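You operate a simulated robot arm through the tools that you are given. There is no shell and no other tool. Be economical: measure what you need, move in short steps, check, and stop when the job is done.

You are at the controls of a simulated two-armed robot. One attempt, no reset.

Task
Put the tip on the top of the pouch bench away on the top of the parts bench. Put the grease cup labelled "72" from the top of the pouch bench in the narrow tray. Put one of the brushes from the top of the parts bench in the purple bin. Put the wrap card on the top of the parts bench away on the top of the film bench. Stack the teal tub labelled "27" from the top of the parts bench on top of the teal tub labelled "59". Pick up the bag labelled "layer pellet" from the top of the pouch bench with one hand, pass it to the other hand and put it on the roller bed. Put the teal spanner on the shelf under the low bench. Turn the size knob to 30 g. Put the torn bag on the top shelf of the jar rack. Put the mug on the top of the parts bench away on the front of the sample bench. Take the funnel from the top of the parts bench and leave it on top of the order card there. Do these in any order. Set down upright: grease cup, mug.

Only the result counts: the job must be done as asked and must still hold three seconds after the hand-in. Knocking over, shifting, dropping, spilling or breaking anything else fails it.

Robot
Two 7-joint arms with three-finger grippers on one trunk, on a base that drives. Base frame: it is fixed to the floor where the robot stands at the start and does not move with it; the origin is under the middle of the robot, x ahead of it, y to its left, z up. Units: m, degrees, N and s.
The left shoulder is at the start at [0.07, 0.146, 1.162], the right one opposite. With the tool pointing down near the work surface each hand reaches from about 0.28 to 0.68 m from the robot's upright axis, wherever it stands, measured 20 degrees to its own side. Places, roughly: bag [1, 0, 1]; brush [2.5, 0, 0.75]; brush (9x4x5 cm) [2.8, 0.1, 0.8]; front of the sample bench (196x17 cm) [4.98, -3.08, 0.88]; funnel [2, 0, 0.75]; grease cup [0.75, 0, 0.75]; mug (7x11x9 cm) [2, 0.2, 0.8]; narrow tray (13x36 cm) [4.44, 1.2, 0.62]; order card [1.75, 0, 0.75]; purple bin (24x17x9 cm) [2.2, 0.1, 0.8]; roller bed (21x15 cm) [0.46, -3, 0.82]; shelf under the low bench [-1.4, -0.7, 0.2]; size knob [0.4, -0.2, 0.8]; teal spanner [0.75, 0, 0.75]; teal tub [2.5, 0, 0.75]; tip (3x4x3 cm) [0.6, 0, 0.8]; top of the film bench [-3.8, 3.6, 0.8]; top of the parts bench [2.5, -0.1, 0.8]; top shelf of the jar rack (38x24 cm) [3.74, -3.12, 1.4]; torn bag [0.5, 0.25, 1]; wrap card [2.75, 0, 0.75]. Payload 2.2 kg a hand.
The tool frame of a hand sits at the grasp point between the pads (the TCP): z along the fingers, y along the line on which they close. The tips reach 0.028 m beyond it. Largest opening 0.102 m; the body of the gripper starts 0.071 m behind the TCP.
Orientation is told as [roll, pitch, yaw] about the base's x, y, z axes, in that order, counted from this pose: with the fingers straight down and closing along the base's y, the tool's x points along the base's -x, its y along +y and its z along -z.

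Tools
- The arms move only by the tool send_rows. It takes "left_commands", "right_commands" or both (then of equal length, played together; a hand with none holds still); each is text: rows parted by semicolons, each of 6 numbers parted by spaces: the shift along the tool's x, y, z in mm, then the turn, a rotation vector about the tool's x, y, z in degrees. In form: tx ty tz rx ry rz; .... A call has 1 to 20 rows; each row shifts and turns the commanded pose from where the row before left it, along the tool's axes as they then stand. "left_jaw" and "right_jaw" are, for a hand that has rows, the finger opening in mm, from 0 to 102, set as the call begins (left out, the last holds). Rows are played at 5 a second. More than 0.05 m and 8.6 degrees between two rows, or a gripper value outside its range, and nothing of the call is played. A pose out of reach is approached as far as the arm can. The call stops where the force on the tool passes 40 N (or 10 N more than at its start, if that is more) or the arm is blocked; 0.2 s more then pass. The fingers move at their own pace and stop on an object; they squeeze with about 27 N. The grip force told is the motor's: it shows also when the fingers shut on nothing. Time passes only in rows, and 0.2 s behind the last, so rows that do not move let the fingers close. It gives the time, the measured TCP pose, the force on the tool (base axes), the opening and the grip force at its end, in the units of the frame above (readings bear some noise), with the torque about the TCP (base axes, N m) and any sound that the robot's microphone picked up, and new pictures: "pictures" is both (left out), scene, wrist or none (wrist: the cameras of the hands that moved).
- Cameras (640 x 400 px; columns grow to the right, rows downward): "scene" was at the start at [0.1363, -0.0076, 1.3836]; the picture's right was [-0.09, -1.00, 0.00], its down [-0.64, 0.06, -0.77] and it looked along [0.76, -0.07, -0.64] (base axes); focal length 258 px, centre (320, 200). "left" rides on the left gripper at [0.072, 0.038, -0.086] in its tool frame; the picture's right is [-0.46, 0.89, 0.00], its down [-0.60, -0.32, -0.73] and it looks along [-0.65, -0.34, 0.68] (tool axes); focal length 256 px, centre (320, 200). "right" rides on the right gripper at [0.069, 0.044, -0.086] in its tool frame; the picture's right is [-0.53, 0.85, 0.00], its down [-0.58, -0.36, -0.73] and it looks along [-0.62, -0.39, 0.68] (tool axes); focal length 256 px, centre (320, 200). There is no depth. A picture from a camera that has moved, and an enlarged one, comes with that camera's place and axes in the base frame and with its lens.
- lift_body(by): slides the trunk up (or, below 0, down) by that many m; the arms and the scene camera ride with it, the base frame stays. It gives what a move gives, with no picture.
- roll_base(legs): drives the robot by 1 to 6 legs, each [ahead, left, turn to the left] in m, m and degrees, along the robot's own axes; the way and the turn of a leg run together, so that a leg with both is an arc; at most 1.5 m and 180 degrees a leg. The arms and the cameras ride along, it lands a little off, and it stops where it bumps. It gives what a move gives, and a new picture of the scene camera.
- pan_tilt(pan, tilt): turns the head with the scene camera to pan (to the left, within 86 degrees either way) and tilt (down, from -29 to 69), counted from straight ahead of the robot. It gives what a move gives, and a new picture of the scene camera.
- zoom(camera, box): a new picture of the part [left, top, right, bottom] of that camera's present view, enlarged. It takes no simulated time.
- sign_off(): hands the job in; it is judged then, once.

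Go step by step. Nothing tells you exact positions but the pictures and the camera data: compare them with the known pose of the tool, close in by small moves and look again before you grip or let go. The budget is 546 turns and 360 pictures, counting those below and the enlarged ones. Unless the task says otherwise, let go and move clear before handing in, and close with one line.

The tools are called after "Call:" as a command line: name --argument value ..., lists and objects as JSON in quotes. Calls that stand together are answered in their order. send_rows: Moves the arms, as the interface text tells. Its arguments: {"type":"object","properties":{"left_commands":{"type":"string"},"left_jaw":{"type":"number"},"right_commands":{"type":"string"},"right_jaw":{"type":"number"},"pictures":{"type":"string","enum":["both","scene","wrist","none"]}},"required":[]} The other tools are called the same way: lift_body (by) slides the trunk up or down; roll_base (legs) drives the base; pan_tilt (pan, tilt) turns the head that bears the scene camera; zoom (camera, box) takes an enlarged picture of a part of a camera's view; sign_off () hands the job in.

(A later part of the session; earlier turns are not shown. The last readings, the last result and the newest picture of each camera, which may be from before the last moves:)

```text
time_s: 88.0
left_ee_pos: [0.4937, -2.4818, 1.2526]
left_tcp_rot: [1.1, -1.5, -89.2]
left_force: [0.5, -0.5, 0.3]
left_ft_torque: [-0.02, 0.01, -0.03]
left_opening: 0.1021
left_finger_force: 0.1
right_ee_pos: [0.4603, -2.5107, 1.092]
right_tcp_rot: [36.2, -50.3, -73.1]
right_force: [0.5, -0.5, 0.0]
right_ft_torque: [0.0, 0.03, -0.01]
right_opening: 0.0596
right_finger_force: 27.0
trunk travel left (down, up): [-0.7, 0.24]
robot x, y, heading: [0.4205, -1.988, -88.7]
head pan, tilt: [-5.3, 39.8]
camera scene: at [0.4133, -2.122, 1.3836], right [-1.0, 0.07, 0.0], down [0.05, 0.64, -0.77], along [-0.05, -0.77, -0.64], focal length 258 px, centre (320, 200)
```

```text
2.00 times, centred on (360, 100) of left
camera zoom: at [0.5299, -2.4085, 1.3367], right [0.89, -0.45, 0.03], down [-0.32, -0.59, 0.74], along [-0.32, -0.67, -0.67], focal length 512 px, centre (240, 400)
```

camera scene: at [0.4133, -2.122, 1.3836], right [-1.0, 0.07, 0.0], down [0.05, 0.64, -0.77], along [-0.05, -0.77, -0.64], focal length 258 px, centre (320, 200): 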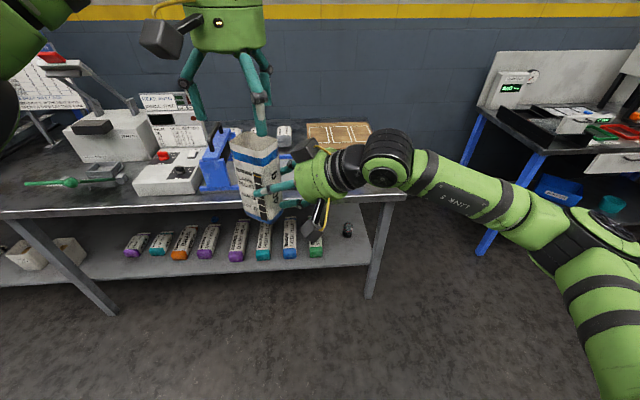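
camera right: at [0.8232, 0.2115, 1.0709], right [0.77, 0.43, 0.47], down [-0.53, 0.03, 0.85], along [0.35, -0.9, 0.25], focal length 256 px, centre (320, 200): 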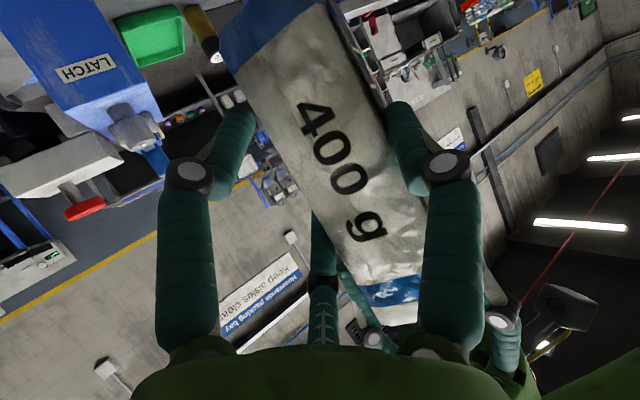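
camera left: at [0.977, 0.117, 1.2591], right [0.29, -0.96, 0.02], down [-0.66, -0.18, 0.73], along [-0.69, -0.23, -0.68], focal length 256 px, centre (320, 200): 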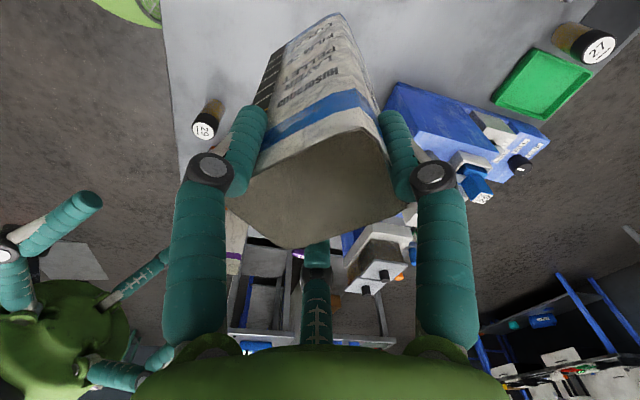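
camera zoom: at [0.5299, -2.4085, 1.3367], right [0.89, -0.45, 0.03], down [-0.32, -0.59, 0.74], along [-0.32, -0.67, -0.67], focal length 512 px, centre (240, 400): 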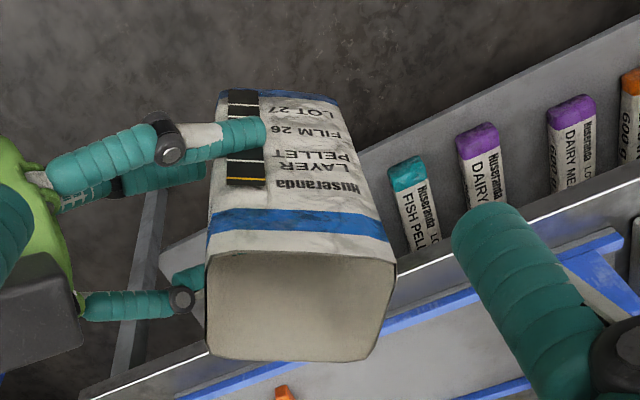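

The bag now stands upright within about 3°. I'll pull the left hand back and drive up so the bag is over the bed centre.

Call:
send_rows --left_commands "40 0 0 0 0 0;40 0 0 0 0 0;40 10 0 0 0 0;30 20 0 0 0 0;0 0 0 0 0 0" --pictures "none"

Call:
roll_base --legs '[[0, -0.04, 0], [0.467, 0, 0]]'

Call:
zoom --camera "left" --box '[0, 0, 640, 400]'

```text
time_s: 89.2
left_ee_pos: [0.5196, -2.3332, 1.2484]
left_tcp_rot: [1.1, -1.5, -89.2]
left_force: [-0.2, 0.2, 0.1]
left_ft_torque: [0.03, -0.03, 0.01]
left_opening: 0.1022
left_finger_force: 0.0
right_ee_pos: [0.4601, -2.5103, 1.0921]
right_tcp_rot: [36.3, -50.2, -73.2]
right_force: [-0.1, 0.0, 0.5]
right_ft_torque: [0.05, -0.02, 0.05]
right_opening: 0.0592
right_finger_force: 26.6
trunk travel left (down, up): [-0.7, 0.24]
robot x, y, heading: [0.4185, -1.989, -89.0]
head pan, tilt: [-5.3, 39.8]
```

```text
time_s: 92.5
left_ee_pos: [0.4992, -2.805, 1.2493]
left_tcp_rot: [1.0, -1.6, -88.5]
left_force: [0.7, 1.1, -0.2]
left_ft_torque: [-0.02, 0.0, 0.01]
left_opening: 0.1022
left_finger_force: 0.1
right_ee_pos: [0.4402, -2.9817, 1.0944]
right_tcp_rot: [36.3, -50.3, -72.3]
right_force: [0.8, 0.0, -0.8]
right_ft_torque: [0.02, 0.01, -0.01]
right_opening: 0.0595
right_finger_force: 27.3
trunk travel left (down, up): [-0.7, 0.24]
robot x, y, heading: [0.3895, -2.4595, -87.9]
head pan, tilt: [-5.3, 39.8]
camera scene: at [0.3892, -2.5946, 1.3837], right [-1.0, 0.06, 0.0], down [0.04, 0.64, -0.77], along [-0.04, -0.77, -0.64], focal length 258 px, centre (320, 200)
```

scene: 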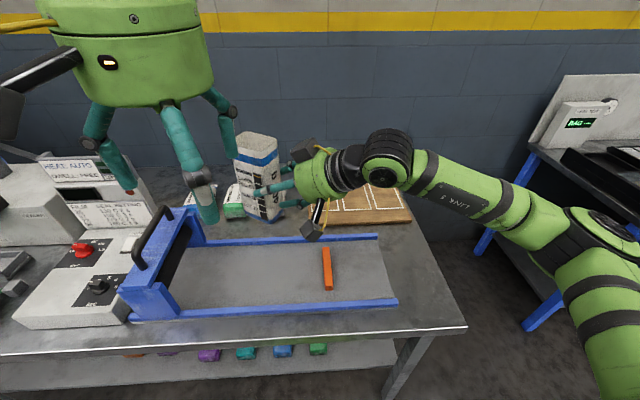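

```text
1.00 times, centred on (320, 200) of left (not enlarged: the box is as wide or as high as the picture)
camera zoom: at [0.5342, -2.7293, 1.3329], right [0.9, -0.44, 0.03], down [-0.31, -0.59, 0.74], along [-0.31, -0.68, -0.67], focal length 256 px, centre (320, 200)
```

zoom: 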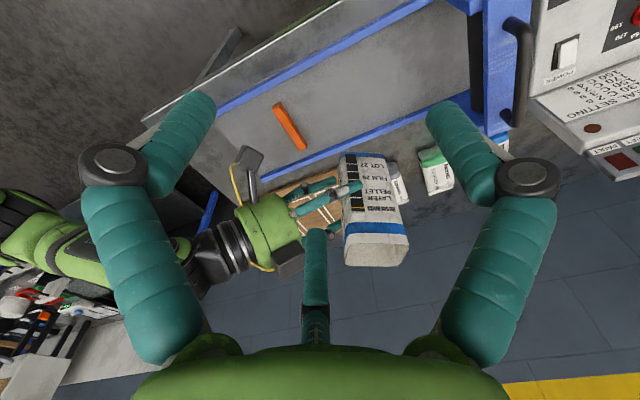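

The bag is over the bed at about (0.48, -3.0). I'll lower the trunk by 15 cm and check the gap.

Call:
lift_body --by -0.15

Call:
zoom --camera "scene" --box '[120, 60, 440, 260]'

Call:
zoom --camera "left" --box '[160, 0, 480, 200]'

```text
time_s: 94.2
left_ee_pos: [0.4993, -2.8049, 1.0989]
left_tcp_rot: [1.0, -1.6, -88.5]
left_force: [-0.3, 0.1, 0.5]
left_ft_torque: [-0.01, 0.02, 0.01]
left_opening: 0.102
left_finger_force: 0.0
right_ee_pos: [0.4407, -2.9816, 0.9426]
right_tcp_rot: [36.2, -50.3, -72.3]
right_force: [0.1, -0.6, 0.3]
right_ft_torque: [0.02, 0.03, 0.0]
right_opening: 0.0592
right_finger_force: 26.7
trunk travel left (down, up): [-0.55, 0.39]
robot x, y, heading: [0.394, -2.4598, -88.0]
head pan, tilt: [-5.3, 39.8]
```

```text
2.00 times, centred on (280, 160) of scene
camera zoom: at [0.3892, -2.5954, 1.2336], right [-1.0, 0.06, 0.0], down [0.04, 0.64, -0.77], along [-0.04, -0.77, -0.64], focal length 515 px, centre (400, 280)
```

zoom: 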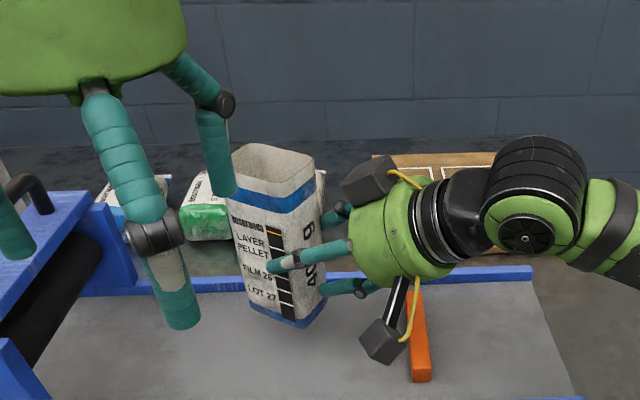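

```text
2.00 times, centred on (320, 100) of left
camera zoom: at [0.5342, -2.73, 1.1827], right [0.9, -0.44, 0.03], down [-0.31, -0.59, 0.74], along [-0.31, -0.67, -0.67], focal length 512 px, centre (320, 400)
```

zoom: 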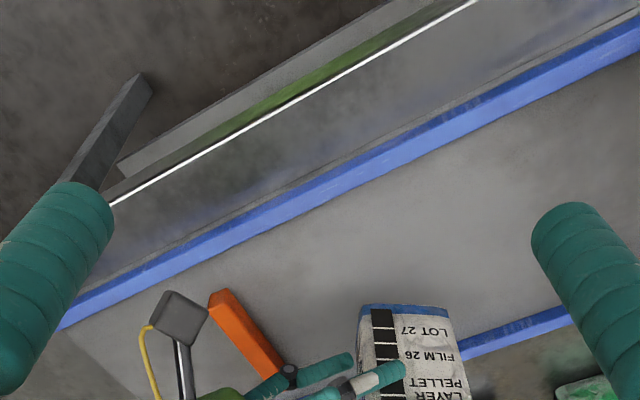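

Triangulation puts the bag bottom at z 0.888 and level, with its footprint inside the bed. I'll lower 6 cm more.

Call:
lift_body --by -0.06

Call:
zoom --camera "scene" --box '[180, 60, 420, 210]'

```text
time_s: 95.2
left_ee_pos: [0.4985, -2.8034, 1.0401]
left_tcp_rot: [1.1, -1.6, -88.5]
left_force: [0.2, -0.7, -0.9]
left_ft_torque: [0.01, 0.06, 0.02]
left_opening: 0.102
left_finger_force: 0.1
right_ee_pos: [0.4403, -2.9825, 0.8897]
right_tcp_rot: [36.7, -51.0, -72.7]
right_force: [1.2, -4.9, 22.2]
right_ft_torque: [-0.19, -0.53, -0.13]
right_opening: 0.0608
right_finger_force: 26.8
trunk travel left (down, up): [-0.49, 0.45]
robot x, y, heading: [0.3888, -2.4626, -87.8]
head pan, tilt: [-5.3, 39.8]
```

```text
2.67 times, centred on (300, 135) of scene
camera zoom: at [0.3892, -2.5939, 1.1741], right [-1.0, 0.06, 0.0], down [0.04, 0.64, -0.77], along [-0.04, -0.77, -0.64], focal length 687 px, centre (373, 373)
```

zoom: 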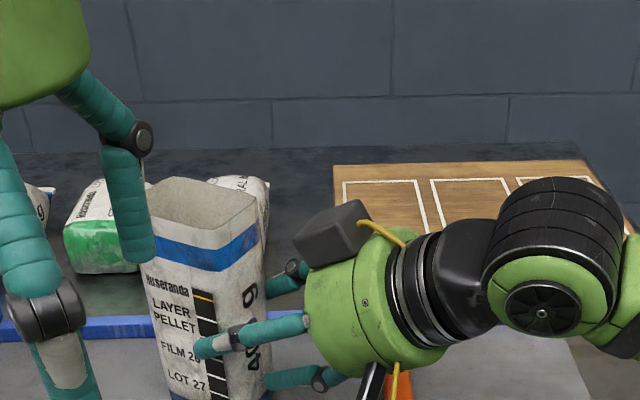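

The bag touches the bed. I'll take up 5 mm of the load and open the right hand, then pull it out along its fingers.

Call:
lift_body --by 0.005

Call:
send_rows --right_commands "0 0 0 0 0 0;0 0 0 0 0 0;0 0 0 0 0 0" --right_jaw 80 --pictures "scene"

```text
time_s: 95.8
left_ee_pos: [0.4979, -2.8035, 1.0444]
left_tcp_rot: [1.1, -1.7, -88.4]
left_force: [-0.3, -0.8, 0.8]
left_ft_torque: [-0.03, 0.01, -0.02]
left_opening: 0.1018
left_finger_force: 0.0
right_ee_pos: [0.4406, -2.9814, 0.8885]
right_tcp_rot: [36.5, -50.4, -72.5]
right_force: [2.1, -4.2, 14.4]
right_ft_torque: [-0.22, -0.37, -0.07]
right_opening: 0.0596
right_finger_force: 26.7
trunk travel left (down, up): [-0.495, 0.445]
robot x, y, heading: [0.39, -2.4618, -88.0]
head pan, tilt: [-5.3, 39.8]
```

```text
time_s: 96.6
left_ee_pos: [0.4991, -2.8039, 1.0437]
left_tcp_rot: [1.0, -1.7, -88.5]
left_force: [0.2, 0.6, -0.2]
left_ft_torque: [-0.01, 0.01, -0.01]
left_opening: 0.1021
left_finger_force: 0.0
right_ee_pos: [0.4411, -2.9821, 0.8881]
right_tcp_rot: [36.2, -50.2, -72.2]
right_force: [-0.4, -0.5, -0.2]
right_ft_torque: [0.02, 0.03, 0.04]
right_opening: 0.08
right_finger_force: 0.0
trunk travel left (down, up): [-0.495, 0.445]
robot x, y, heading: [0.3909, -2.4609, -87.9]
head pan, tilt: [-5.3, 39.8]
camera scene: at [0.3892, -2.5956, 1.1786], right [-1.0, 0.06, 0.0], down [0.04, 0.64, -0.77], along [-0.04, -0.77, -0.64], focal length 258 px, centre (320, 200)
```

scene: 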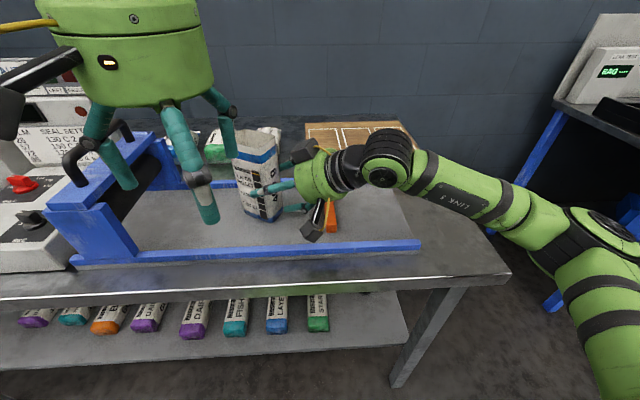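

Released. Now I withdraw the right hand along its own axis and look at the bag.

Call:
send_rows --right_commands "0 0 -25 0 0 0;0 0 -30 0 0 0;0 0 -35 0 0 0;0 0 -35 0 0 0;0 0 0 0 0 0" --right_jaw 95 --pictures "scene"

Call:
zoom --camera "scene" --box '[180, 100, 340, 240]'

```text
time_s: 97.8
left_ee_pos: [0.5001, -2.8057, 1.0438]
left_tcp_rot: [1.0, -1.6, -88.5]
left_force: [0.2, 0.0, 0.3]
left_ft_torque: [0.02, 0.0, -0.01]
left_opening: 0.1021
left_finger_force: 0.1
right_ee_pos: [0.3476, -2.9293, 0.9523]
right_tcp_rot: [36.1, -50.1, -72.1]
right_force: [0.6, 1.4, 0.1]
right_ft_torque: [0.0, -0.01, 0.0]
right_opening: 0.095
right_finger_force: 0.0
trunk travel left (down, up): [-0.495, 0.445]
robot x, y, heading: [0.3884, -2.4598, -87.7]
head pan, tilt: [-5.3, 39.8]
camera scene: at [0.3898, -2.5961, 1.1785], right [-1.0, 0.06, 0.0], down [0.04, 0.64, -0.77], along [-0.04, -0.77, -0.64], focal length 258 px, centre (320, 200)
```

scene: 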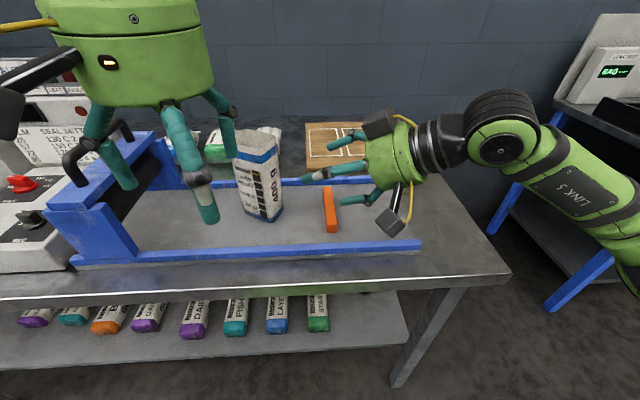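

```text
2.86 times, centred on (260, 170) of scene
camera zoom: at [0.3898, -2.5961, 1.1785], right [-1.0, 0.06, 0.0], down [0.04, 0.64, -0.77], along [-0.04, -0.77, -0.64], focal length 736 px, centre (491, 286)
```

zoom: 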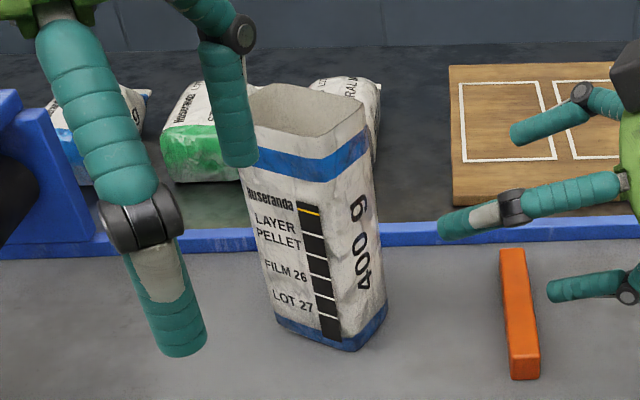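

The bag stands on the roller bed. I raise the trunk, back off and bring the right hand back to pointing down.

Call:
lift_body --by 0.215

Call:
roll_base --legs '[[-0.8, 0, 0]]'

Call:
send_rows --right_commands "0 0 0 0 -7 0;0 0 0 3.4 0 -6.9;0 0 0 3.4 0 -6.9;0 0 0 3.4 0 -6.9;0 0 0 6.75 0 3.28;0 0 0 6.75 0 3.28;0 0 0 6.75 0 3.28;0 0 0 6.75 0 3.28;0 0 0 6.75 0 3.28;0 0 0 6.75 0 3.28;0 0 0 0 8.1 0;0 0 0 0 8.1 0;0 0 0 0 8.1 0;0 0 0 0 8.1 0;0 0 0 0 8.1 0;0 0 0 0 8.1 0;0 0 0 0 8.1 0;0 0 0 0 8.1 0;0 0 0 0 0 0" --pictures "none"

```text
time_s: 100.1
left_ee_pos: [0.4985, -2.804, 1.2581]
left_tcp_rot: [1.1, -1.6, -88.5]
left_force: [0.4, 0.3, -0.7]
left_ft_torque: [-0.01, 0.0, 0.02]
left_opening: 0.1021
left_finger_force: 0.1
right_ee_pos: [0.3462, -2.929, 1.1665]
right_tcp_rot: [36.2, -50.2, -72.3]
right_force: [0.8, 0.5, -0.5]
right_ft_torque: [0.0, -0.01, 0.0]
right_opening: 0.095
right_finger_force: 0.0
trunk travel left (down, up): [-0.71, 0.23]
robot x, y, heading: [0.3905, -2.4616, -87.6]
head pan, tilt: [-5.3, 39.8]
```

```text
time_s: 104.4
left_ee_pos: [0.4695, -1.994, 1.2599]
left_tcp_rot: [1.1, -1.6, -87.7]
left_force: [0.8, -0.4, 0.2]
left_ft_torque: [0.01, 0.03, -0.01]
left_opening: 0.1023
left_finger_force: 0.1
right_ee_pos: [0.3186, -2.1215, 1.1664]
right_tcp_rot: [36.1, -50.2, -71.5]
right_force: [0.0, 0.9, 0.2]
right_ft_torque: [0.01, 0.01, 0.01]
right_opening: 0.0949
right_finger_force: 0.1
trunk travel left (down, up): [-0.71, 0.23]
robot x, y, heading: [0.3581, -1.6508, -87.4]
head pan, tilt: [-5.3, 39.8]
camera scene: at [0.3565, -1.7867, 1.3935], right [-1.0, 0.04, 0.0], down [0.03, 0.64, -0.77], along [-0.03, -0.77, -0.64], focal length 258 px, centre (320, 200)
```

scene: 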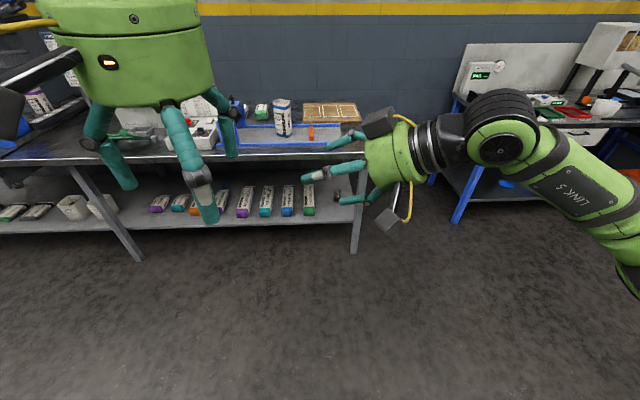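

```text
time_s: 108.4
left_ee_pos: [0.4691, -1.9936, 1.2592]
left_tcp_rot: [1.1, -1.6, -87.6]
left_force: [-0.8, 0.2, 0.6]
left_ft_torque: [-0.04, 0.0, -0.04]
left_opening: 0.1022
left_finger_force: 0.1
right_ee_pos: [0.3194, -2.1202, 1.167]
right_tcp_rot: [-1.1, 0.8, -87.1]
right_force: [-0.5, -0.3, -0.4]
right_ft_torque: [-0.02, 0.0, -0.03]
right_opening: 0.0953
right_finger_force: 0.0
trunk travel left (down, up): [-0.71, 0.23]
robot x, y, heading: [0.3583, -1.6511, -87.5]
head pan, tilt: [-5.3, 39.8]
```

The right hand points down again. I'll test how far it can yaw clockwise here, since the spanner's handle needs the fingers turned 90°.

Call:
send_rows --right_commands "0 -40 0 0 0 8.5;0 -40 0 0 0 8.5;0 -40 0 0 0 8.5;0 0 0 0 0 8.5;0 0 0 0 0 8.5;0 0 0 0 0 8.5;0 0 0 0 0 8.5;0 0 0 0 0 8.5;0 0 0 0 0 8.5;0 0 0 0 0 8.5;0 0 0 0 0 3;0 0 0 0 0 0" --pictures "none"

```text
time_s: 111.0
left_ee_pos: [0.4694, -1.9932, 1.26]
left_tcp_rot: [1.0, -1.6, -87.7]
left_force: [-1.0, -0.7, -0.2]
left_ft_torque: [-0.02, 0.0, 0.01]
left_opening: 0.102
left_finger_force: 0.1
right_ee_pos: [0.2, -2.1085, 1.1696]
right_tcp_rot: [-0.7, -1.4, -175.0]
right_force: [-0.9, -0.3, 0.8]
right_ft_torque: [-0.02, 0.01, 0.01]
right_opening: 0.095
right_finger_force: 0.0
trunk travel left (down, up): [-0.71, 0.23]
robot x, y, heading: [0.3533, -1.6506, -87.3]
head pan, tilt: [-5.3, 39.8]
```

The right hand can turn 88° clockwise. I'll drive back to the left side of the pouch bench, opposite the spanner.

Call:
roll_base --legs '[[0, -0.72, -2.5], [-1.4, 0, 0], [-1.3, 0, 0], [0, 1.38, 0]]'

```text
time_s: 134.0
left_ee_pos: [1.0182, 0.7554, 1.2587]
left_tcp_rot: [1.2, -1.7, -86.9]
left_force: [0.0, 0.0, -0.1]
left_ft_torque: [-0.01, 0.01, -0.02]
left_opening: 0.1022
left_finger_force: 0.2
right_ee_pos: [0.7503, 0.6365, 1.1688]
right_tcp_rot: [-0.7, -1.2, -174.2]
right_force: [-0.4, 0.8, -0.3]
right_ft_torque: [-0.03, -0.01, -0.05]
right_opening: 0.095
right_finger_force: 0.1
trunk travel left (down, up): [-0.71, 0.23]
robot x, y, heading: [0.9016, 1.0976, -86.3]
head pan, tilt: [-5.3, 39.8]
camera scene: at [0.9033, 0.9617, 1.3936], right [-1.0, 0.03, 0.0], down [0.02, 0.64, -0.77], along [-0.02, -0.77, -0.64], focal length 258 px, centre (320, 200)
```

scene: 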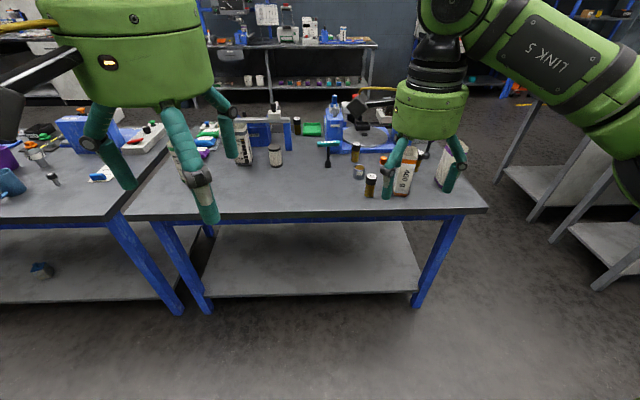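

Call:
roll_base --legs '[[0, 0.1, -3.7], [0.48, 0, 0]]'

Call:
zoom --camera "right" --box '[0, 0, 640, 400]'

```text
time_s: 137.6
left_ee_pos: [1.0975, 0.2785, 1.2588]
left_tcp_rot: [1.1, -1.6, -90.6]
left_force: [-0.1, -0.7, -0.5]
left_ft_torque: [0.01, 0.04, -0.03]
left_opening: 0.1024
left_finger_force: 0.2
right_ee_pos: [0.8248, 0.1789, 1.1699]
right_tcp_rot: [-0.6, -1.2, -177.9]
right_force: [-0.2, 0.1, 0.1]
right_ft_torque: [-0.04, -0.01, -0.02]
right_opening: 0.0949
right_finger_force: 0.0
trunk travel left (down, up): [-0.71, 0.23]
robot x, y, heading: [1.0002, 0.6268, -89.8]
head pan, tilt: [-5.3, 39.8]
camera scene: at [0.9961, 0.4922, 1.3937], right [-1.0, 0.09, 0.0], down [0.06, 0.64, -0.77], along [-0.07, -0.77, -0.64], focal length 258 px, centre (320, 200)
```

scene: 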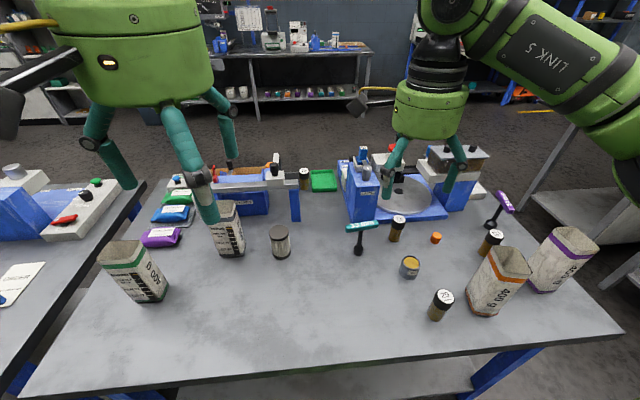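

```text
1.00 times, centred on (320, 200) of right (not enlarged: the box is as wide or as high as the picture)
camera zoom: at [0.8962, 0.1354, 1.2554], right [-0.5, -0.86, 0.0], down [-0.57, 0.33, 0.75], along [-0.65, 0.37, -0.66], focal length 256 px, centre (320, 200)
```

zoom: 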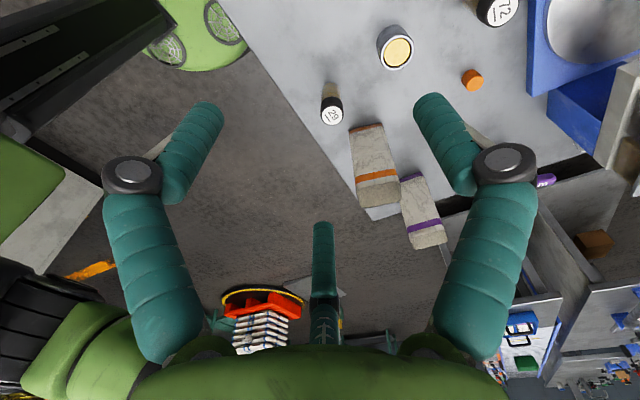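

The teal handle bar is centred at (0.842, 0.022, 0.90), turned about 10°. I'll bring the right hand over it.

Call:
send_rows --right_commands "6 40 0 0 0 -4;6 40 0 0 0 -4;5 40 20 0 0 0;0 36 40 0 0 0;0 0 50 0 0 0;0 0 50 0 0 0;0 0 30 0 0 0;0 0 0 0 0 0" --right_jaw 70 --pictures "both"

Call:
zoom --camera "scene" --box '[300, 160, 440, 270]'

```text
refused: row 4 steps farther than a row can; nothing moved
```

```text
3.64 times, centred on (370, 215) of scene
camera zoom: at [0.9961, 0.4922, 1.3937], right [-1.0, 0.09, 0.0], down [0.06, 0.64, -0.77], along [-0.07, -0.77, -0.64], focal length 937 px, centre (138, 146)
```

zoom: 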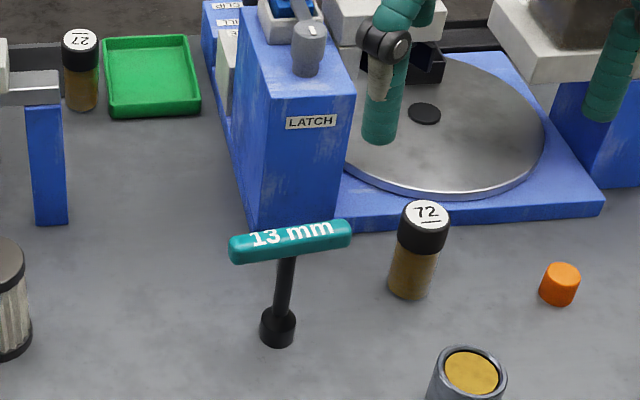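

Call:
send_rows --right_commands "6 40 0 0 0 -4;6 40 0 0 0 -4;5 40 10 0 0 0;0 36 20 0 0 0;0 0 45 0 0 0;0 0 45 0 0 0;0 0 45 0 0 0;0 0 0 0 0 0" --right_jaw 70 --pictures "both"

Call:
zoom --camera "scene" --box '[300, 160, 440, 270]'

```text
time_s: 139.4
left_ee_pos: [1.0969, 0.2783, 1.2589]
left_tcp_rot: [1.2, -1.6, -90.6]
left_force: [-0.1, 0.4, -0.1]
left_ft_torque: [-0.06, -0.04, 0.0]
left_opening: 0.1022
left_finger_force: 0.0
right_ee_pos: [0.8565, 0.0253, 1.0033]
right_tcp_rot: [-0.8, -1.0, -169.8]
right_force: [-0.8, 0.8, 0.0]
right_ft_torque: [-0.01, 0.01, 0.01]
right_opening: 0.07
right_finger_force: 0.1
trunk travel left (down, up): [-0.71, 0.23]
robot x, y, heading: [1.0, 0.624, -90.1]
head pan, tilt: [-5.3, 39.8]
camera scene: at [0.9959, 0.4916, 1.3937], right [-1.0, 0.09, 0.0], down [0.06, 0.64, -0.77], along [-0.07, -0.77, -0.64], focal length 258 px, centre (320, 200)
camera right: at [0.9343, -0.0066, 1.0871], right [-0.38, -0.93, 0.0], down [-0.62, 0.25, 0.75], along [-0.69, 0.28, -0.66], focal length 256 px, centre (320, 200)
```

scene: 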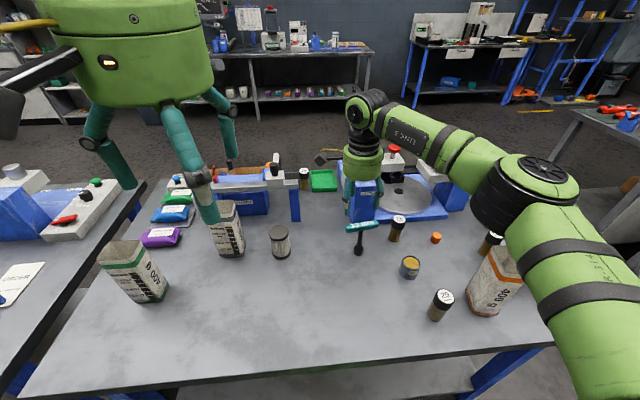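
right: 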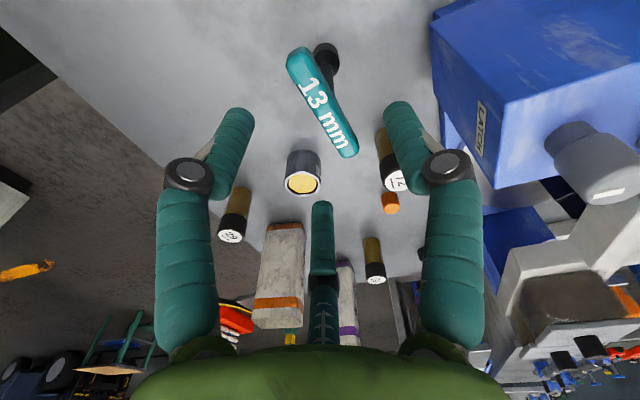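

```text
3.64 times, centred on (370, 215) of scene
camera zoom: at [0.9959, 0.4916, 1.3937], right [-1.0, 0.09, 0.0], down [0.06, 0.64, -0.77], along [-0.07, -0.77, -0.64], focal length 937 px, centre (138, 146)
```

zoom: 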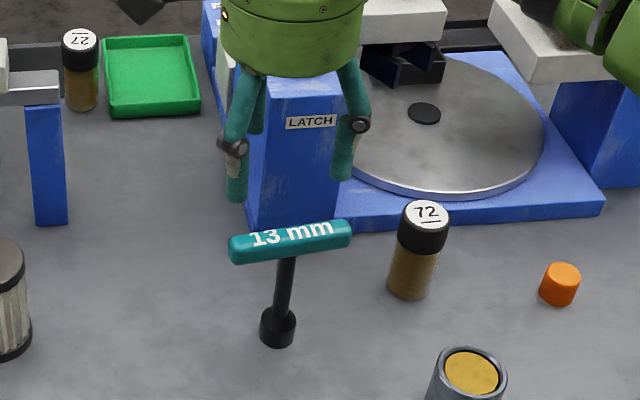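

The bar lies squarely across the grip. I'll shift 14 mm, descend to the bar at z 0.903 and close.

Call:
send_rows --right_commands "-14 -1.5 30 0 0 0;0 0 40 0 0 0;0 0 30 0 0 0;0 0 0 0 0 0" --pictures "none"

Call:
zoom --camera "scene" --box '[300, 160, 440, 270]'

```text
time_s: 140.4
left_ee_pos: [1.0979, 0.2778, 1.2594]
left_tcp_rot: [1.2, -1.7, -90.5]
left_force: [1.0, 0.0, -0.6]
left_ft_torque: [-0.02, 0.03, 0.04]
left_opening: 0.102
left_finger_force: 0.0
right_ee_pos: [0.8411, 0.0242, 0.904]
right_tcp_rot: [-0.9, -1.2, -169.8]
right_force: [0.0, 0.9, -0.1]
right_ft_torque: [0.02, 0.05, -0.02]
right_opening: 0.07
right_finger_force: 0.0
trunk travel left (down, up): [-0.71, 0.23]
robot x, y, heading: [0.9996, 0.623, -90.0]
head pan, tilt: [-5.3, 39.8]
```

```text
3.64 times, centred on (370, 215) of scene
camera zoom: at [0.9958, 0.4912, 1.3936], right [-1.0, 0.09, 0.0], down [0.06, 0.64, -0.77], along [-0.07, -0.76, -0.64], focal length 937 px, centre (138, 146)
```

zoom: 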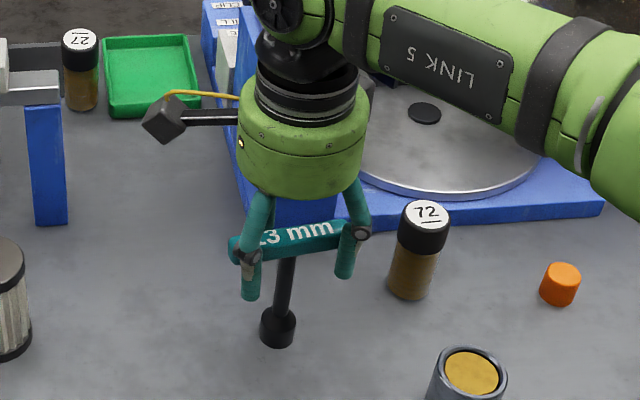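

Call:
send_rows --right_commands "0 0 0 0 0 0;0 0 0 0 0 0;0 0 0 0 0 0" --right_jaw 5 --pictures "none"

Call:
send_rows --right_commands "0 0 -40 0 0 0;0 0 -40 0 0 0;0 0 -40 0 0 0;0 0 -40 0 0 0;0 0 -40 0 0 0;0 -40 -20 0 0 0;0 -40 0 0 0 0;0 -40 0 0 0 0;0 0 0 0 0 0" --pictures "scene"

```text
time_s: 141.2
left_ee_pos: [1.0984, 0.2773, 1.2579]
left_tcp_rot: [1.0, -1.6, -90.6]
left_force: [0.9, 0.0, 0.0]
left_ft_torque: [0.01, -0.03, 0.02]
left_opening: 0.1019
left_finger_force: 0.2
right_ee_pos: [0.8414, 0.0244, 0.9053]
right_tcp_rot: [-0.8, -1.1, -169.7]
right_force: [0.0, -1.3, 1.8]
right_ft_torque: [-0.23, -0.03, 0.03]
right_opening: 0.027
right_finger_force: 27.3
trunk travel left (down, up): [-0.71, 0.23]
robot x, y, heading: [1.0017, 0.6265, -90.0]
head pan, tilt: [-5.3, 39.8]
```

```text
time_s: 143.2
left_ee_pos: [1.0979, 0.2765, 1.2589]
left_tcp_rot: [1.0, -1.6, -90.5]
left_force: [-0.4, 0.4, -0.7]
left_ft_torque: [0.02, -0.03, 0.01]
left_opening: 0.1021
left_finger_force: 0.1
right_ee_pos: [0.8262, 0.1405, 1.1262]
right_tcp_rot: [-1.0, -1.1, -169.8]
right_force: [0.0, 0.2, -3.0]
right_ft_torque: [0.01, 0.01, -0.04]
right_opening: 0.0266
right_finger_force: 26.9
trunk travel left (down, up): [-0.71, 0.23]
robot x, y, heading: [1.0008, 0.6249, -90.0]
head pan, tilt: [-5.3, 39.8]
camera scene: at [0.9961, 0.4902, 1.3935], right [-1.0, 0.09, 0.0], down [0.06, 0.64, -0.77], along [-0.07, -0.76, -0.64], focal length 258 px, centre (320, 200)
```

scene: 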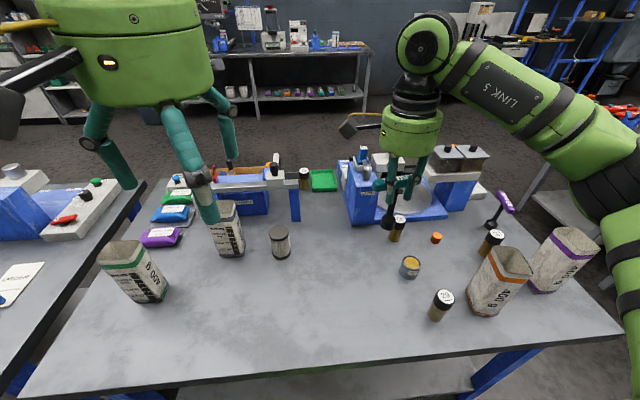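

The spanner is in the right hand. I'll back up and shift along to the parts bench to look for the wrap card and the other things.

Call:
roll_base --legs '[[-0.4, 0, 0], [0, 1.4, 0]]'

Call:
send_rows --left_commands "0 45 0 0 0 0;0 45 0 0 0 0;0 45 0 0 0 0;0 40 0 0 0 0;0 0 0 0 0 0" --pictures "scene"

```text
time_s: 152.3
left_ee_pos: [2.5096, 0.6687, 1.259]
left_tcp_rot: [1.1, -1.6, -91.1]
left_force: [0.0, 0.0, -0.3]
left_ft_torque: [-0.02, -0.02, -0.05]
left_opening: 0.1019
left_finger_force: 0.0
right_ee_pos: [2.236, 0.5344, 1.1249]
right_tcp_rot: [-0.9, -1.1, -170.3]
right_force: [-0.1, -0.6, -2.0]
right_ft_torque: [0.03, 0.02, -0.02]
right_opening: 0.0263
right_finger_force: 26.7
trunk travel left (down, up): [-0.71, 0.23]
robot x, y, heading: [2.422, 1.0151, -90.6]
head pan, tilt: [-5.3, 39.8]
camera scene: at [2.4097, 0.8827, 1.3935], right [-0.99, 0.1, 0.0], down [0.07, 0.64, -0.77], along [-0.08, -0.76, -0.64], focal length 258 px, centre (320, 200)
```

scene: 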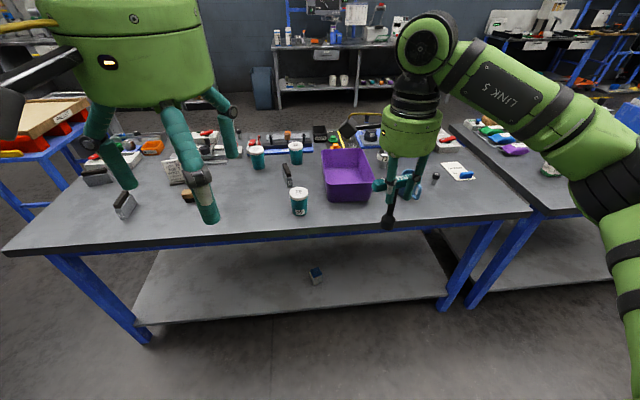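

```text
time_s: 153.6
left_ee_pos: [2.6854, 0.6629, 1.2603]
left_tcp_rot: [1.2, -1.6, -91.1]
left_force: [-0.6, 0.2, 0.0]
left_ft_torque: [0.02, -0.04, -0.01]
left_opening: 0.1019
left_finger_force: 0.0
right_ee_pos: [2.2342, 0.5336, 1.1239]
right_tcp_rot: [-0.9, -1.1, -170.3]
right_force: [-0.3, 0.5, -1.8]
right_ft_torque: [0.05, 0.01, -0.02]
right_opening: 0.0267
right_finger_force: 26.7
trunk travel left (down, up): [-0.71, 0.23]
robot x, y, heading: [2.4183, 1.0202, -90.5]
head pan, tilt: [-5.3, 39.8]
camera scene: at [2.4092, 0.8822, 1.3935], right [-0.99, 0.1, 0.0], down [0.07, 0.64, -0.77], along [-0.08, -0.76, -0.64], focal length 258 px, centre (320, 200)
```

scene: 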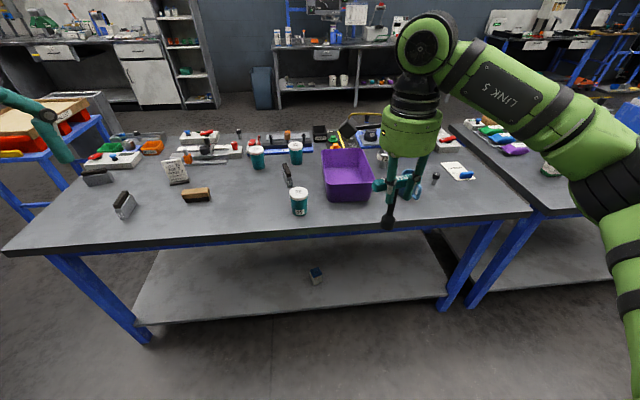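

Call:
zoom --camera "scene" --box '[70, 110, 270, 235]'

Call:
zoom --camera "scene" --box '[230, 110, 390, 220]'

Call:
zoom --camera "scene" --box '[370, 120, 530, 220]'

```text
3.20 times, centred on (170, 172) of scene
camera zoom: at [2.4092, 0.8822, 1.3935], right [-0.99, 0.1, 0.0], down [0.07, 0.64, -0.77], along [-0.08, -0.76, -0.64], focal length 825 px, centre (800, 288)
```

zoom: 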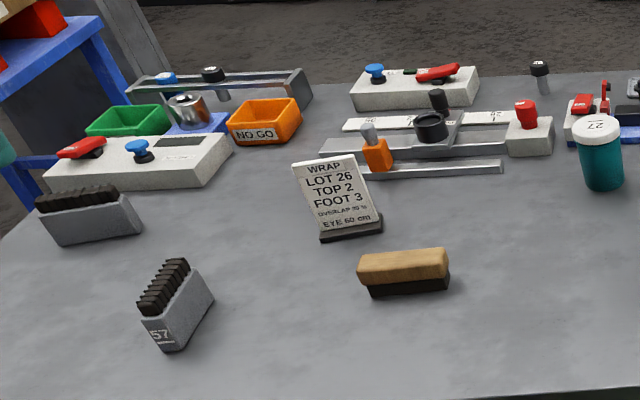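

```text
3.64 times, centred on (310, 165) of scene
camera zoom: at [2.4092, 0.8822, 1.3935], right [-0.99, 0.1, 0.0], down [0.07, 0.64, -0.77], along [-0.08, -0.76, -0.64], focal length 937 px, centre (356, 327)
```

zoom: 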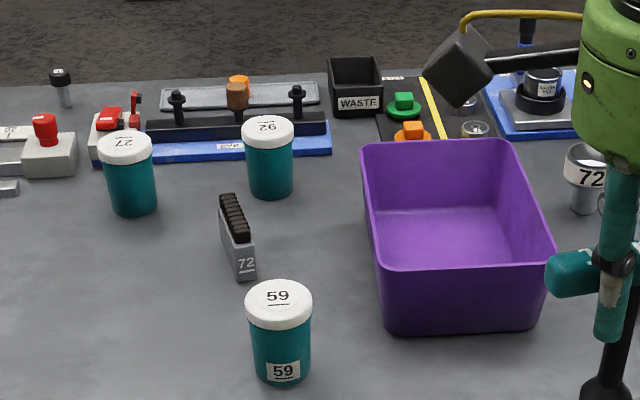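

```text
4.00 times, centred on (450, 170) of scene
camera zoom: at [2.4092, 0.8822, 1.3935], right [-0.99, 0.1, 0.0], down [0.07, 0.64, -0.77], along [-0.08, -0.76, -0.64], focal length 1031 px, centre (-200, 320)
```

zoom: 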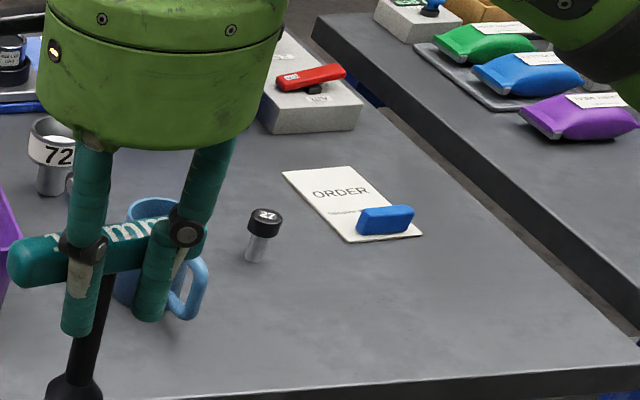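

The wooden brush is at about (2.774, 0.126), the wrap card stand at (2.874, 0.005), tubs 27 and 59, bin, mug, funnel and order card are all visible. I'll pick the wrap card with the left hand next, so I roll up to it.

Call:
roll_base --legs '[[0, 0.28, 0.5], [0.39, 0, 0]]'

Call:
send_rows --left_commands "0 0 -10 0 0 -8.5;0 0 -10 0 0 -8.5;0 0 0 0 0 -8.5;0 0 0 0 0 -8.5;0 0 0 0 0 -8.5;0 0 0 0 0 -8.5;0 0 0 0 0 -8.5;0 0 0 0 0 -8.5;0 0 0 0 0 -8.5;0 0 0 0 0 -8.5;0 0 0 0 0 -6;0 0 0 0 0 0" --left_jaw 70 --pictures "both"

```text
time_s: 157.6
left_ee_pos: [2.966, 0.274, 1.2609]
left_tcp_rot: [1.2, -1.7, -90.6]
left_force: [0.3, -0.2, 0.1]
left_ft_torque: [-0.03, -0.01, 0.0]
left_opening: 0.1019
left_finger_force: 0.1
right_ee_pos: [2.5169, 0.1403, 1.1257]
right_tcp_rot: [-1.0, -1.1, -169.7]
right_force: [-1.4, -0.3, -2.3]
right_ft_torque: [0.0, 0.01, -0.01]
right_opening: 0.0265
right_finger_force: 27.3
trunk travel left (down, up): [-0.71, 0.23]
robot x, y, heading: [2.6913, 0.6226, -89.8]
head pan, tilt: [-5.3, 39.8]
camera scene: at [2.6883, 0.4906, 1.3937], right [-1.0, 0.09, 0.0], down [0.06, 0.64, -0.77], along [-0.07, -0.77, -0.64], focal length 258 px, centre (320, 200)
```

scene: 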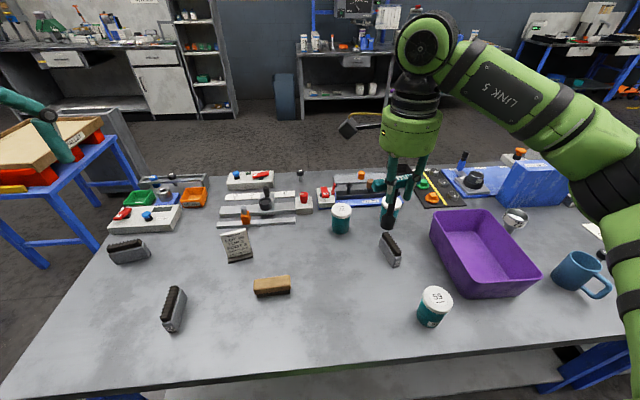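

```text
time_s: 160.2
left_ee_pos: [2.9642, 0.2739, 1.2816]
left_tcp_rot: [-1.6, -0.9, 0.6]
left_force: [0.8, 0.1, 0.9]
left_ft_torque: [-0.02, 0.0, 0.03]
left_opening: 0.07
left_finger_force: 0.0
right_ee_pos: [2.518, 0.1386, 1.1248]
right_tcp_rot: [-1.0, -1.1, -169.8]
right_force: [-0.2, -0.5, -1.5]
right_ft_torque: [0.02, -0.01, 0.0]
right_opening: 0.0264
right_finger_force: 27.5
trunk travel left (down, up): [-0.71, 0.23]
robot x, y, heading: [2.696, 0.6252, -90.0]
head pan, tilt: [-5.3, 39.8]
camera scene: at [2.6882, 0.4892, 1.3935], right [-1.0, 0.09, 0.0], down [0.06, 0.64, -0.77], along [-0.07, -0.76, -0.64], focal length 258 px, centre (320, 200)
camera left: at [2.8918, 0.3121, 1.3634], right [0.46, 0.89, -0.02], down [0.59, -0.29, 0.75], along [0.66, -0.35, -0.66], focal length 256 px, centre (320, 200)
```

scene: 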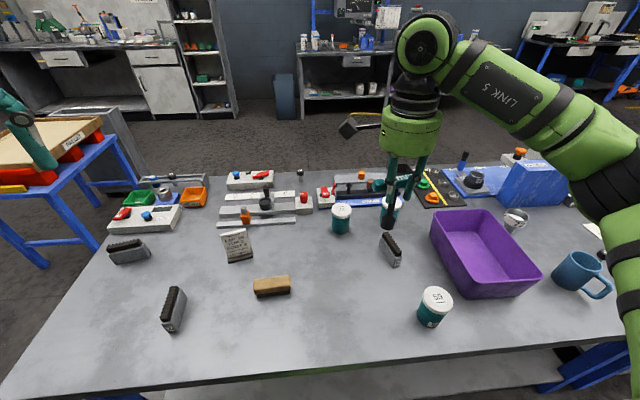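
left: 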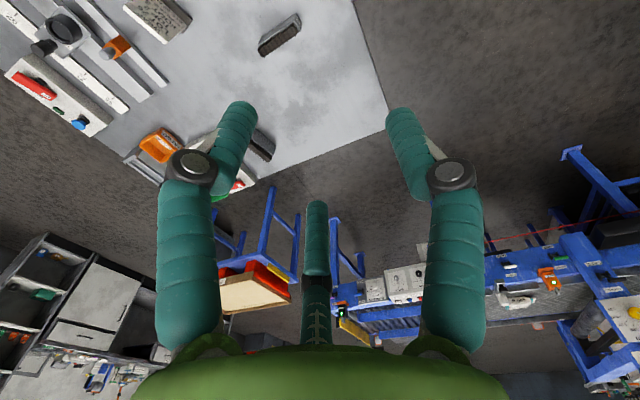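

Call:
zoom --camera "scene" --box '[200, 215, 300, 305]'

```text
4.44 times, centred on (250, 260) of scene
camera zoom: at [2.6882, 0.4892, 1.3935], right [-1.0, 0.09, 0.0], down [0.06, 0.64, -0.77], along [-0.07, -0.76, -0.64], focal length 1145 px, centre (631, -67)
```

zoom: 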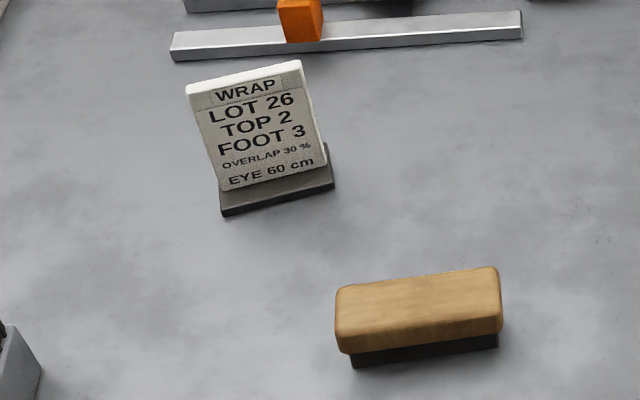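

The card plate is centred at (2.869, 0.014), top about 0.905, turned 12°. I'll move the left hand above it with the fingers across the plate.

Call:
send_rows --left_commands "16 -43.5 0 0 0 0;16 -43.5 0 0 0 0;16 -43.5 0 0 0 0;16 -43.5 0 0 0 0;16 -43.5 0 0 0 0;15 -43.5 0 0 0 0;0 0 45 0 0 -5.5;0 0 45 0 0 -5.5;0 0 45 0 0 0;0 0 45 0 0 0;0 0 45 0 0 0;0 0 40 0 0 0;0 0 0 0 0 0" --left_jaw 60 --pictures "wrist"

Call:
zoom --camera "scene" --box '[180, 170, 320, 280]'

```text
time_s: 162.9
left_ee_pos: [2.8881, 0.0679, 1.0164]
left_tcp_rot: [-1.8, -0.7, 11.5]
left_force: [-0.1, -0.2, -0.3]
left_ft_torque: [0.0, -0.01, -0.01]
left_opening: 0.0598
left_finger_force: 0.2
left hand out of reach, approached as far as the arm can: row 5, 6
right_ee_pos: [2.5173, 0.1398, 1.1247]
right_tcp_rot: [-0.9, -1.1, -169.8]
right_force: [0.2, 1.0, -2.4]
right_ft_torque: [0.03, -0.01, 0.01]
right_opening: 0.0268
right_finger_force: 27.0
trunk travel left (down, up): [-0.71, 0.23]
robot x, y, heading: [2.6965, 0.6204, -90.0]
head pan, tilt: [-5.3, 39.8]
camera left: at [2.8087, 0.0906, 1.0989], right [0.28, 0.96, -0.02], down [0.64, -0.17, 0.75], along [0.71, -0.22, -0.66], focal length 256 px, centre (320, 200)
```

left: 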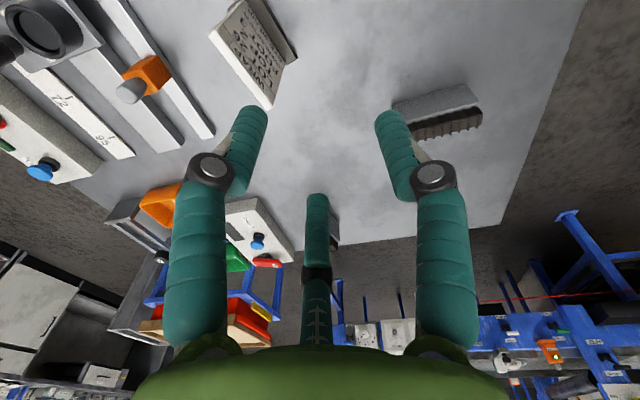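

```text
3.64 times, centred on (250, 225) of scene
camera zoom: at [2.688, 0.4896, 1.3936], right [-1.0, 0.09, 0.0], down [0.06, 0.64, -0.77], along [-0.07, -0.76, -0.64], focal length 937 px, centre (574, 109)
```

zoom: 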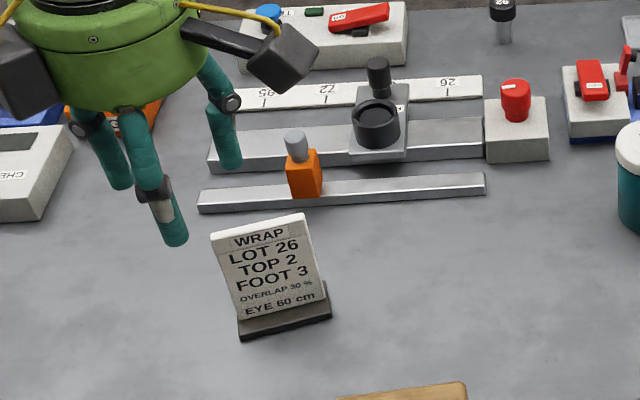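

I'm still 6 cm short, and lower down there's more reach. I'll move the rest and descend to just above the card first.

Call:
send_rows --left_commands "16 -26 0 0 0 0;15 -27 0 0 0 0;0 0 40 0 0 0;0 0 0 0 0 0" --pictures "wrist"

Call:
zoom --camera "scene" --box '[180, 170, 320, 280]'

```text
time_s: 163.9
left_ee_pos: [2.8689, 0.0047, 0.9778]
left_tcp_rot: [-1.9, -0.6, 11.6]
left_force: [0.6, 0.8, 0.0]
left_ft_torque: [0.0, -0.02, -0.01]
left_opening: 0.0602
left_finger_force: 0.1
right_ee_pos: [2.5177, 0.1393, 1.126]
right_tcp_rot: [-1.0, -1.1, -169.8]
right_force: [-0.7, -0.6, -0.9]
right_ft_torque: [0.02, -0.01, -0.03]
right_opening: 0.0264
right_finger_force: 26.8
trunk travel left (down, up): [-0.71, 0.23]
robot x, y, heading: [2.6922, 0.6269, -89.9]
head pan, tilt: [-5.3, 39.8]
camera left: at [2.7892, 0.029, 1.0598], right [0.28, 0.96, -0.02], down [0.64, -0.17, 0.75], along [0.71, -0.22, -0.66], focal length 256 px, centre (320, 200)
```

left: 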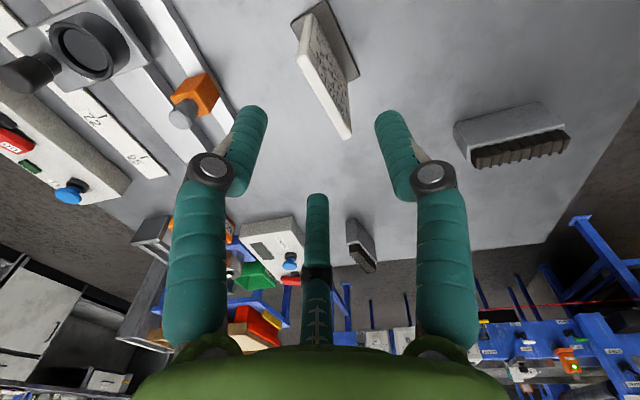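

```text
3.64 times, centred on (250, 225) of scene
camera zoom: at [2.688, 0.4894, 1.3936], right [-1.0, 0.09, 0.0], down [0.06, 0.64, -0.77], along [-0.07, -0.76, -0.64], focal length 937 px, centre (574, 109)
```

zoom: 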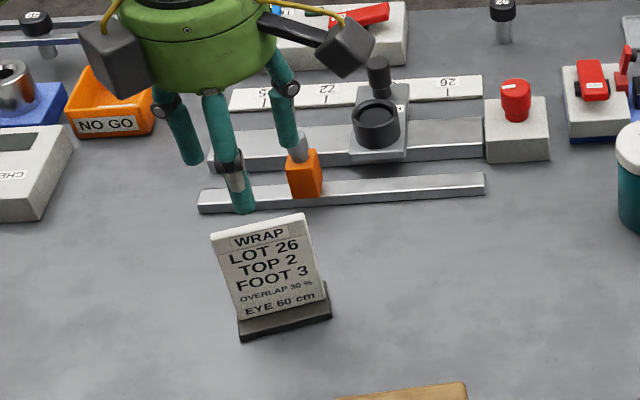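

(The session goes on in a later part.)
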